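You operate a simulated robot arm through the tools that you are given. There is no shell and no other tool. Be economical: measure what you need, move in short steps, check, and stop when the job is done.

Carry out the task below with a simulated robot arm. There is one attempt and no reset: what you move stays moved.

TASK
Put one of the white tins from the top of the trestle table on the beige pale board.

It is judged by the outcome, as a careful person would: the job done as asked, and still so three seconds after it is handed in. It fails if anything else is knocked over, pushed out of place, dropped, spilled or broken.

THE ROBOT
A 6-joint arm with a two-finger parallel gripper, fixed in place. Base frame: the origin is at the foot of the arm, x ahead of it, y to its left, z up; the work surface is at about z = 0.76. Lengths are in m, angles in degrees, forces in N, time in s.
With the tool pointing down near the work surface it reaches from about 0.24 to 0.64 m from the base axis. Its first joint turns from -66.0 to 66.0 degrees. Payload 2.7 kg.
Tool frame: the origin (TCP) lies between the finger pads and is the grasp point; the fingertips stand 0.023 m ahead of it; z points along the fingers, y is the line along which they close. The gripper opens to 0.094 m. The fingers are 0.038 m wide and 0.01 m thick; the gripper's body (0.054 by 0.096 m) begins 0.039 m behind the TCP.
Orientation is that of the tool frame in the base frame, as [roll, pitch, yaw] about the fixed x, y, z axes, in that order (R = Rz(yaw) Ry(pitch) Rx(roll)). With the fingers straight down and closing along the base's y, the tool's x points along the base's -x, its y along +y and its z along -z.

THE INTERFACE
- The arm moves only by the tool jog_arm. Its argument "steps" is a list of rows, each a list of 6 numbers: the shift along the tool's x, y, z in m, then the turn, a rotation vector about the tool's x, y, z in rad. In form: [[x, y, z, wx, wy, wz], ...]. A call has 1 to 8 rows; each row is the pose to reach, as a shift and turn from the pose commanded when the call began, along the tool's axes at that moment. "claw" is the gripper command, from -1 (fully open) to 1 (shut), values between in proportion, set as the call begins (left out, the last holds). A row lasts 0.2 s, in which the tool goes at most 0.05 m and 8.6 degrees; a call with a longer step from one row to the next is refused whole, and so is a gripper value outside its range. A pose out of reach is approached as far as the arm can. The call stops where the force on the tool passes 40 N (or 10 N more than at its start, if that is more) or the arm is blocked; 0.2 s more then pass. The fingers move at their own pace (about 0.045 m/s each) and stop on an object; they squeeze with about 40 N. The grip force told is the motor's: it shows also when the fingers shut on nothing. Time passes only in rows, and 0.2 s behind the last, so rows that repeat a pose let the fingers close. It gives the time, the measured TCP pose, the force on the tool (base axes), the opening and the grip force at its end, in the units of the frame above (readings bear some noise), and new pictures: "pictures" is both (left out), scene, wrist or none.
- Cameras (640 x 400 px; columns grow to the right, rows downward): "scene" is fixed at [0.0675, -0.4434, 1.377]; the picture's right is [0.77, -0.64, 0.00], its down [-0.52, -0.63, -0.57] and it looks along [0.36, 0.44, -0.82] (base axes); focal length 375 px, centre (320, 200). "wrist" rides on the gripper at [-0.039, 0, -0.044] in the tool frame; the picture's right is [0.00, -1.00, 0.00], its down [0.97, 0.00, -0.24] and it looks along [0.24, 0.00, 0.97] (tool axes); focal length 218 px, centre (320, 200).
- probe_pixels(camera, pixels): for up to 12 pixels [column, row] of the newest picture of that camera ("zoom" is the newest enlarged one), the place [x, y, z] in the base frame of the surface seen there, good to about 0.003 m. No time passes.
- zoom(camera, box): a new picture of the part [left, top, right, bottom] of that camera's present view, enlarged. No time passes.
- job_done(): hands the job in; it is judged then, once.

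Work in short steps. Measure before you move; look again where a grasp or a placing could have gone wrong, and mend it. You have 60 turns and 120 pictures in all, the two below and enlarged ones among them. Open the gripper and draw the arm clear of the work before you hand the job in, unless the task says otherwise; then end with one line.

The tools are called after "Emit:" as a command line: name --pt "numbers of a row" for each row, then --argument value for the rest, lists and objects as JSON in quotes. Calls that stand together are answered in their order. jog_arm: Moves the arm, as the interface text tells. Its arguments: {"type":"object","properties":{"steps":{"type":"array"},"claw":{"type":"number"},"pictures":{"type":"string","enum":["both","scene","wrist","none"]}},"required":["steps"]} The other tools are called the same way: probe_pixels (camera, pixels) gives the place of the surface under pixels of a picture; zoom (camera, box) takes an enlarged picture of a part of a camera's view; job_done () hands the job in.

At the start:

```text
time: 0.0
eef_pos: [0.2757, -0.2449, 1.0012]
ee_rot: [180.0, 0.0, 180.0]
contact_force: [-0.2, -0.7, -0.2]
gripper_width: 0.0942
finger_force: 0.0
```

scene: 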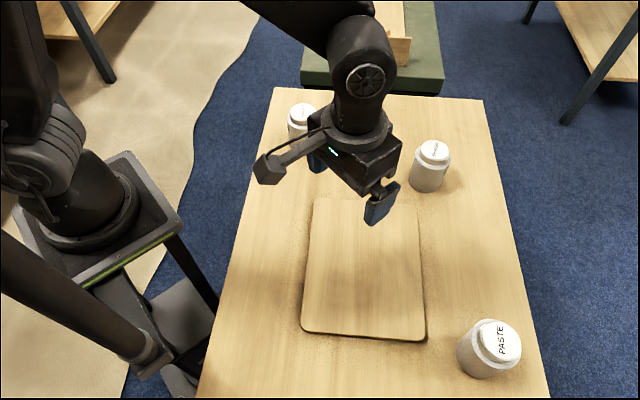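
wrist: 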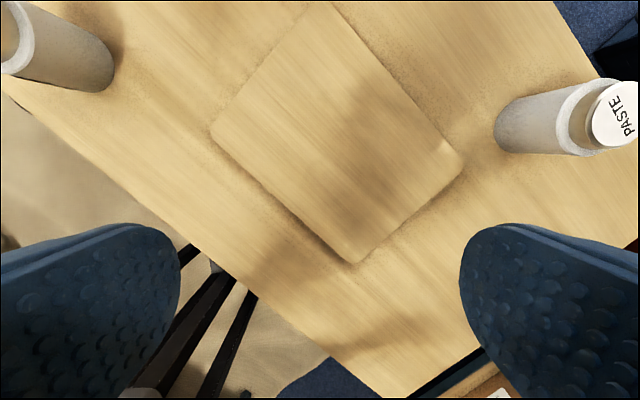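

The scene shows three white tins and a board at about (365,270). I'll measure the tins and the board.

Emit:
probe_pixels --camera "scene" --pixels '[[434, 150], [428, 185], [498, 340], [475, 365], [300, 112], [303, 330], [424, 338], [415, 205], [315, 200], [365, 270], [270, 330], [470, 260]]'

Emit:
zoom --camera "scene" --box '[260, 80, 560, 400]'

```text
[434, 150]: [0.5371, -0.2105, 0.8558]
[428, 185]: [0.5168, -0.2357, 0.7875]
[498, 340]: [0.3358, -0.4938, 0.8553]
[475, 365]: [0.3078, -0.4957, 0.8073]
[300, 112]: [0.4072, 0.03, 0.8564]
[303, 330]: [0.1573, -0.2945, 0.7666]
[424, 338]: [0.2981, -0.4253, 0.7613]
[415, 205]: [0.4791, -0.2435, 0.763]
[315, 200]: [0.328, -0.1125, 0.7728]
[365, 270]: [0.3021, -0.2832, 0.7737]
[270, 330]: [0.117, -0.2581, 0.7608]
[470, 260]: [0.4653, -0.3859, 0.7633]
```

```text
1.25 times, centred on (410, 240) of scene
```

zoom: 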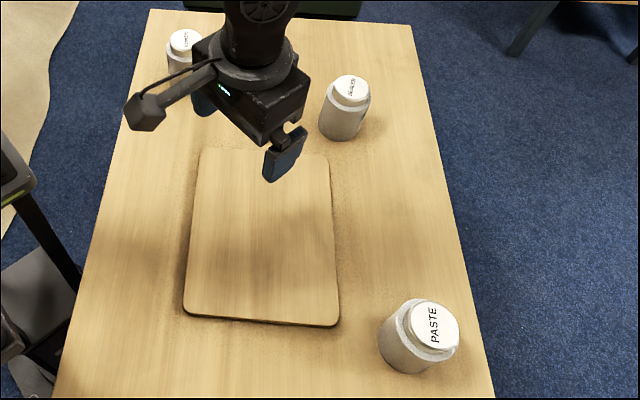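

Emit:
zoom --camera "scene" --box '[390, 125, 480, 205]'

```text
5.00 times, centred on (435, 165) of scene
```

zoom: 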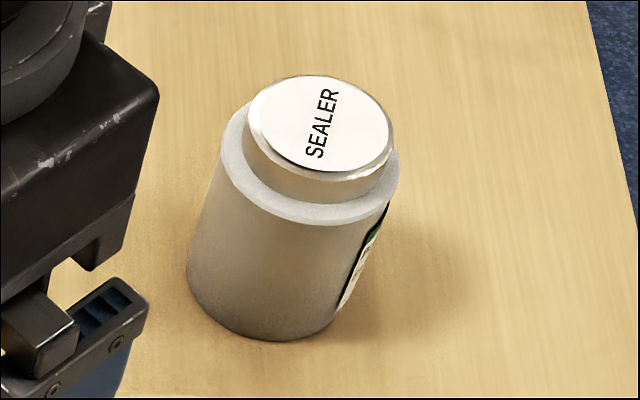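

Emit:
probe_pixels --camera "zoom" --pixels '[[252, 125], [388, 130], [320, 78], [318, 165], [320, 120], [226, 155], [397, 175], [310, 214], [300, 203], [265, 325], [250, 250], [192, 270]]'

```text
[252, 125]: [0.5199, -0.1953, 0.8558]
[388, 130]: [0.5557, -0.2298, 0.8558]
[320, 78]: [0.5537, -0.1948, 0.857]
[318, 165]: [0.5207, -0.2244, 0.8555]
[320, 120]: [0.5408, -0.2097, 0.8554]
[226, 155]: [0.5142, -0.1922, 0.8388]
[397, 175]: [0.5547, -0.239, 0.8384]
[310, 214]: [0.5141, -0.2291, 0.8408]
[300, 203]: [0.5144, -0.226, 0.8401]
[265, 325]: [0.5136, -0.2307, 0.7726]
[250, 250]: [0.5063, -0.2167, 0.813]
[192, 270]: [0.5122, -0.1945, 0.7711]
```

Tin "SEALER" is at about (0.538,-0.211), with a body of about 0.064 m and its shoulder at z 0.84. I'll move above it at the present height.

Emit:
jog_arm --pt "-0.044 0.006 0 0 0 0" --pt "-0.088 0.012 0 0 0 0" --pt "-0.132 0.018 0 0 0 0" --pt "-0.176 0.024 0 0 0 0" --pt "-0.22 0.03 0 0 0 0" --pt "-0.262 0.034 0 0 0 0" --pt "-0.262 0.034 0.04 0 0 0" --pt "-0.262 0.034 0.06 0 0 0" --claw -1

```text
time: 1.8
eef_pos: [0.5379, -0.2114, 0.9436]
ee_rot: [-180.0, 0.0, -180.0]
contact_force: [0.4, 0.0, 0.6]
gripper_width: 0.0939
finger_force: 0.1
```

scene: 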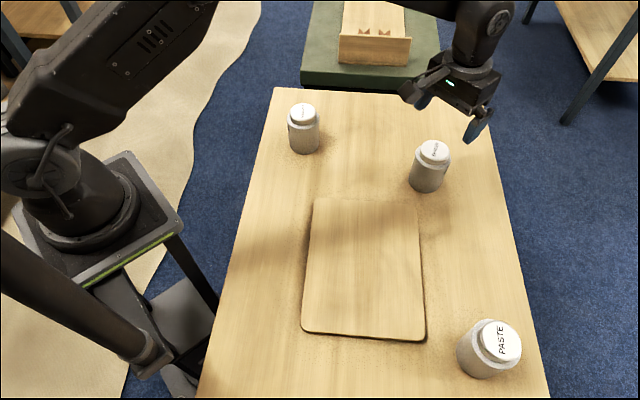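
wrist: 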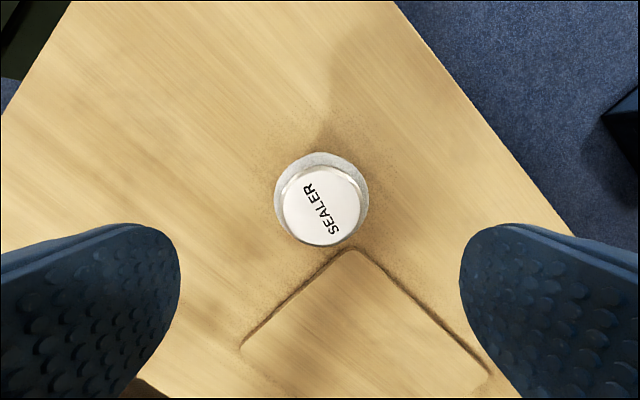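

The tin is centred between the fingers in the wrist view, cap at (321,206). I'll descend to z 0.83.

Emit:
jog_arm --pt "0 0 0.03 0 0 0" --pt "0 0 0.06 0 0 0" --pt "0 0 0.09 0 0 0" --pt "0 0 0.105 0 0 0" --pt "0 0 0.112 0 0 0"

```text
time: 3.0
eef_pos: [0.5392, -0.2122, 0.8311]
ee_rot: [-179.9, 0.0, 180.0]
contact_force: [0.7, -0.1, 1.5]
gripper_width: 0.094
finger_force: 0.1
```

scene: 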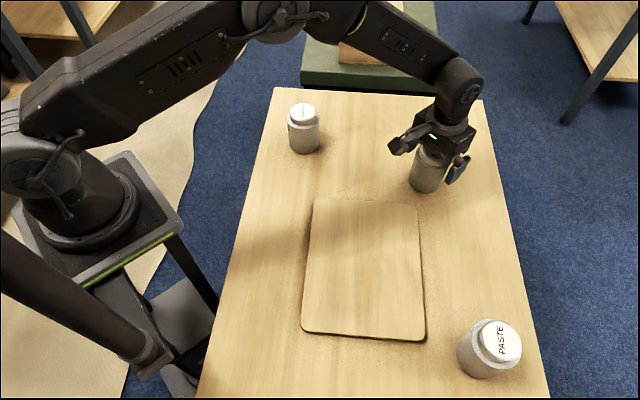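
wrist: 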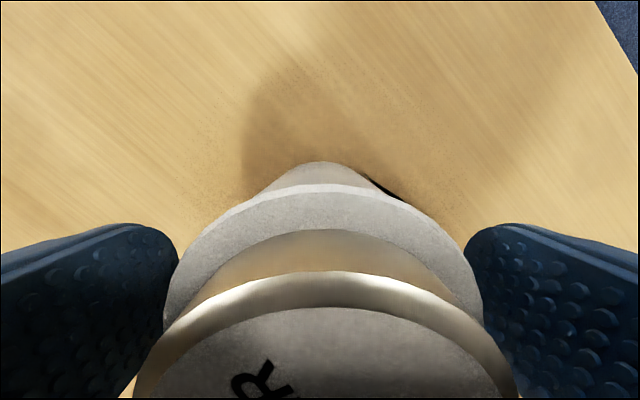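

The fingers straddle the body, so I'll close the gripper and wait.

Emit:
jog_arm --pt "0 0 0 0 0 0" --pt "0 0 0 0 0 0" --pt "0 0 0 0 0 0" --pt "0 0 0 0 0 0" --pt "0 0 0 0 0 0" --claw 1 --pictures "wrist"

```text
time: 4.2
eef_pos: [0.5386, -0.2102, 0.8298]
ee_rot: [-179.9, 0.1, -180.0]
contact_force: [-0.4, -0.6, 0.7]
gripper_width: 0.065
finger_force: 39.6
```

wrist: 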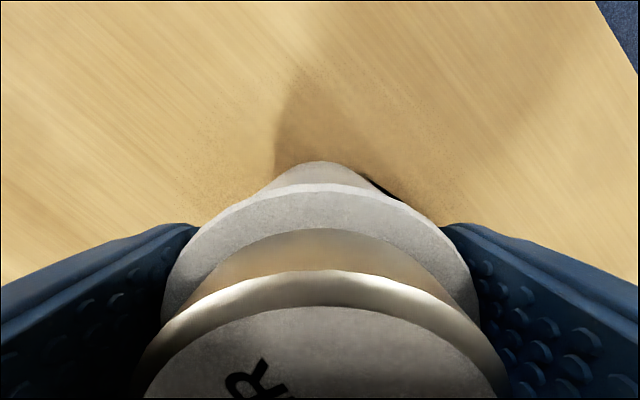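

Gripped at 0.065 m with 39.6 N. I'll lift gently.

Emit:
jog_arm --pt "0 0 -0.01 0 0 0" --pt "0 0 -0.025 0 0 0" --pt "0 0 -0.045 0 0 0" --pt "0 0 -0.065 0 0 0" --pt "0 0 -0.08 0 0 0" --pt "0 0 -0.08 0 0 0"

```text
time: 5.6
eef_pos: [0.5391, -0.2117, 0.912]
ee_rot: [-180.0, 0.0, 179.9]
contact_force: [0.5, 0.6, -2.7]
gripper_width: 0.0655
finger_force: 40.4
```

scene: 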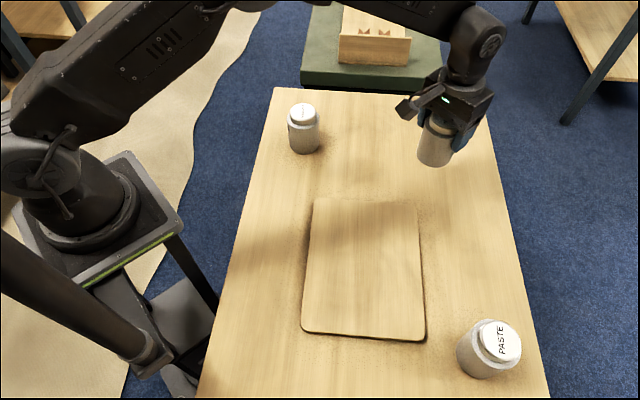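
wrist: 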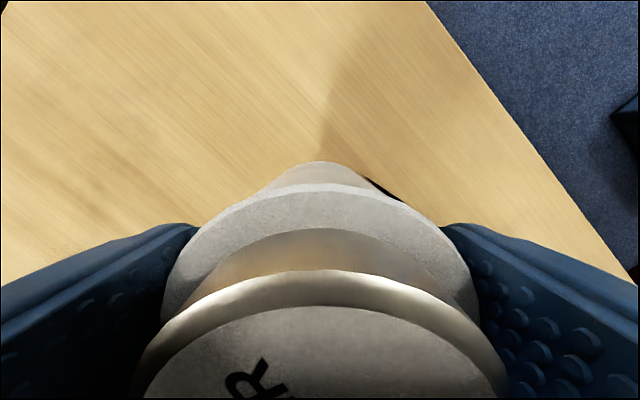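

The tin is held upright and its bottom is at about z 0.84. I'll carry it to the board's centre at about (0.315,-0.27).

Emit:
jog_arm --pt "0.02 -0.005 0 0 0 0" --pt "0.06 -0.015 0 0 0 0" --pt "0.1 -0.026 0 0 0 0" --pt "0.14 -0.036 0 0 0 0" --pt "0.18 -0.047 0 0 0 0" --pt "0.21 -0.056 0 0 0 0" --pt "0.224 -0.06 0 0 0 0" --pt "0.224 -0.06 0 0 0 0"

```text
time: 7.4
eef_pos: [0.3143, -0.2711, 0.9109]
ee_rot: [-180.0, 0.1, 179.9]
contact_force: [-0.7, -0.6, -1.8]
gripper_width: 0.0652
finger_force: 39.4
```

scene: 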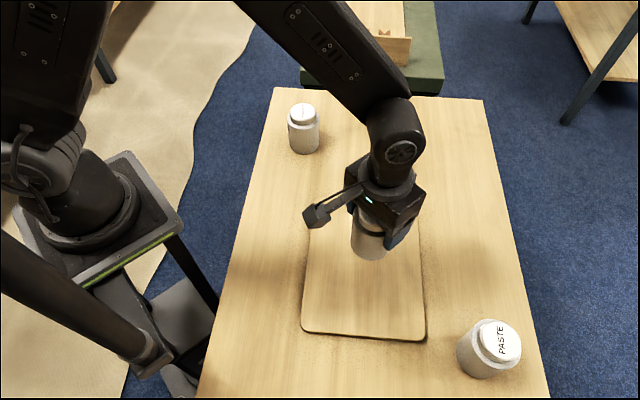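
wrist: 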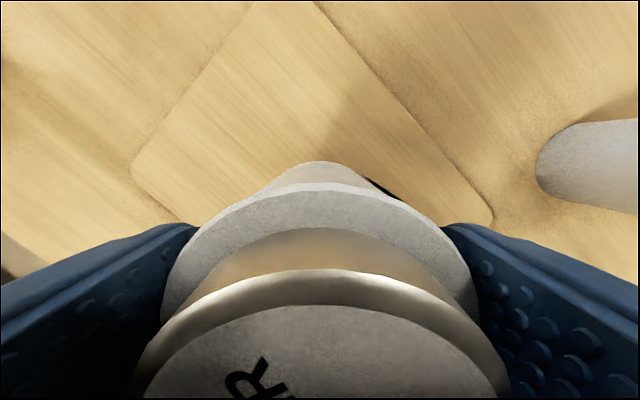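

Over the board. I'll lower it slowly, expecting contact at TCP z of about 0.842.

Emit:
jog_arm --pt "0 0 0.02 0 0 0" --pt "0 0 0.04 0 0 0" --pt "0 0 0.055 0 0 0" --pt "0 0 0.062 0 0 0" --pt "0 0 0.066 0 0 0" --pt "0 0 0.067 0 0 0" --pt "0 0 0.067 0 0 0"

```text
time: 9.0
eef_pos: [0.3144, -0.2711, 0.8442]
ee_rot: [179.9, 0.0, 180.0]
contact_force: [0.4, 0.3, -3.1]
gripper_width: 0.0657
finger_force: 40.6
```

scene: 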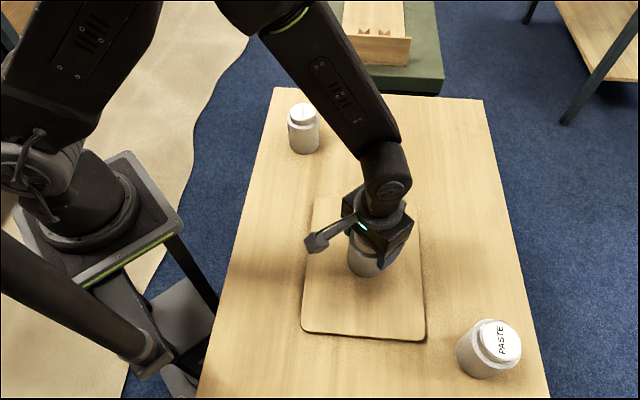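
wrist: 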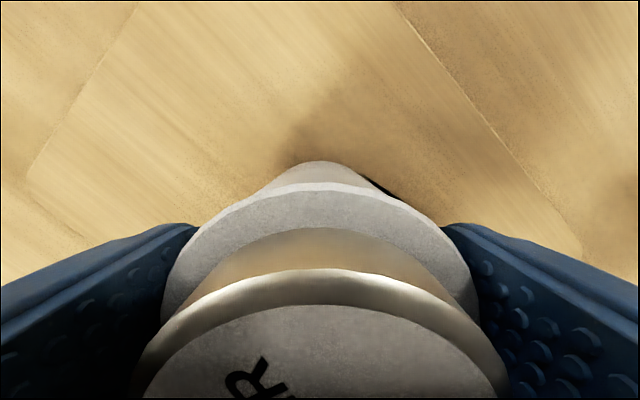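

Still unloaded at -3.1 N, so I'll go down in 1 mm steps.

Emit:
jog_arm --pt "0 0 0.001 0 0 0" --pt "0 0 0.002 0 0 0" --pt "0 0 0.002 0 0 0" --pictures "none"

```text
time: 9.8
eef_pos: [0.3139, -0.2706, 0.8432]
ee_rot: [-179.9, 0.1, 179.9]
contact_force: [-1.9, 5.4, 19.8]
gripper_width: 0.0655
finger_force: 39.6
```

Contact at about 20 N. I'll ease back slightly and release.

Emit:
jog_arm --pt "0 0 -0.001 0 0 0" --pt "0 0 -0.001 0 0 0" --pictures "none"

Emit:
jog_arm --pt "0 0 0 0 0 0" --pt "0 0 0 0 0 0" --pt "0 0 0 0 0 0" --pt "0 0 0 0 0 0" --pt "0 0 0 0 0 0" --claw -1

```text
time: 10.4
eef_pos: [0.3136, -0.2713, 0.8442]
ee_rot: [-179.9, 0.1, -179.9]
contact_force: [0.9, 1.4, 11.3]
gripper_width: 0.0654
finger_force: 40.0
```

```text
time: 11.6
eef_pos: [0.3134, -0.2703, 0.8424]
ee_rot: [-180.0, 0.0, 180.0]
contact_force: [0.5, 0.0, -0.3]
gripper_width: 0.0939
finger_force: 0.1
```

scene: 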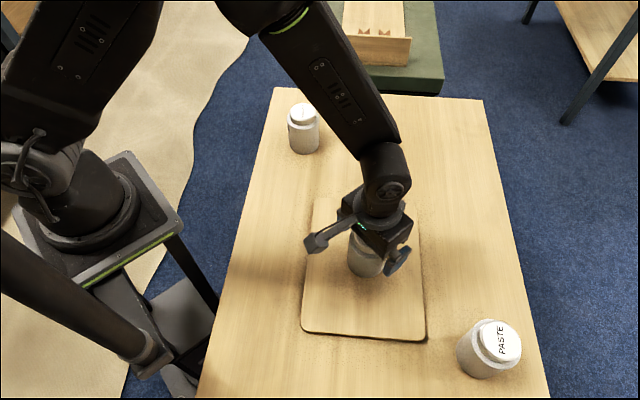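
wrist: 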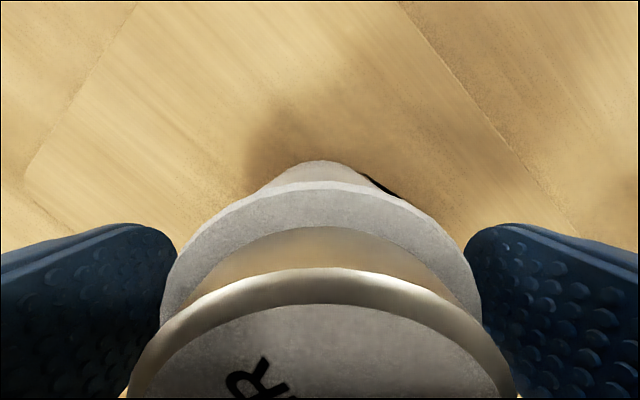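

Released, and the tin is standing. I'll rise straight up, then move away toward +x.

Emit:
jog_arm --pt "0 0 -0.02 0 0 0" --pt "0 0 -0.06 0 0 0" --pt "0 0 -0.1 0 0 0" --pt "0 0 -0.14 0 0 0" --pt "-0.04 0.02 -0.15 0 0 0" --pt "-0.08 0.05 -0.15 0 0 0" --pt "-0.11 0.08 -0.15 0 0 0" --pt "-0.11 0.12 -0.15 0 0 0"

```text
time: 13.4
eef_pos: [0.4214, -0.1526, 0.9927]
ee_rot: [180.0, 0.0, 180.0]
contact_force: [-0.4, 0.5, -0.8]
gripper_width: 0.0942
finger_force: 0.0
```

scene: 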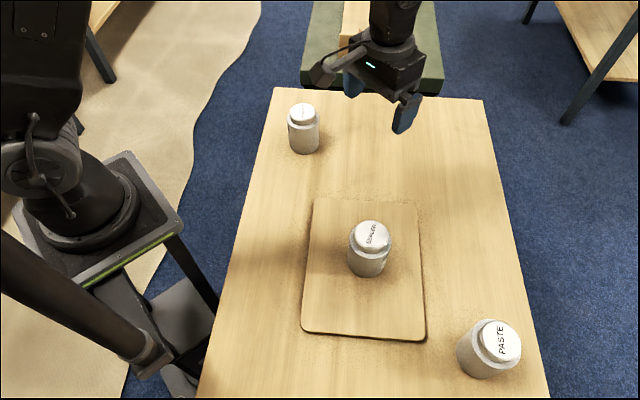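
wrist: 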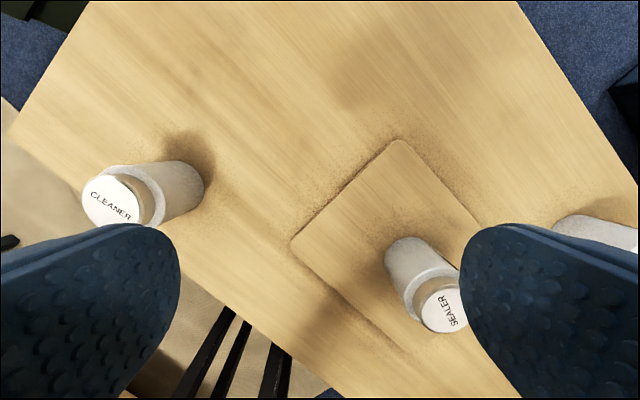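

The tin stands upright in the middle of the board, the other two tins and the board haven't moved, and the arm is clear.

Emit:
job_done

```text
The job is handed in.
```

The white tin labelled "SEALER" is standing upright near the middle of the beige board; nothing else was moved, and the gripper is open and clear.
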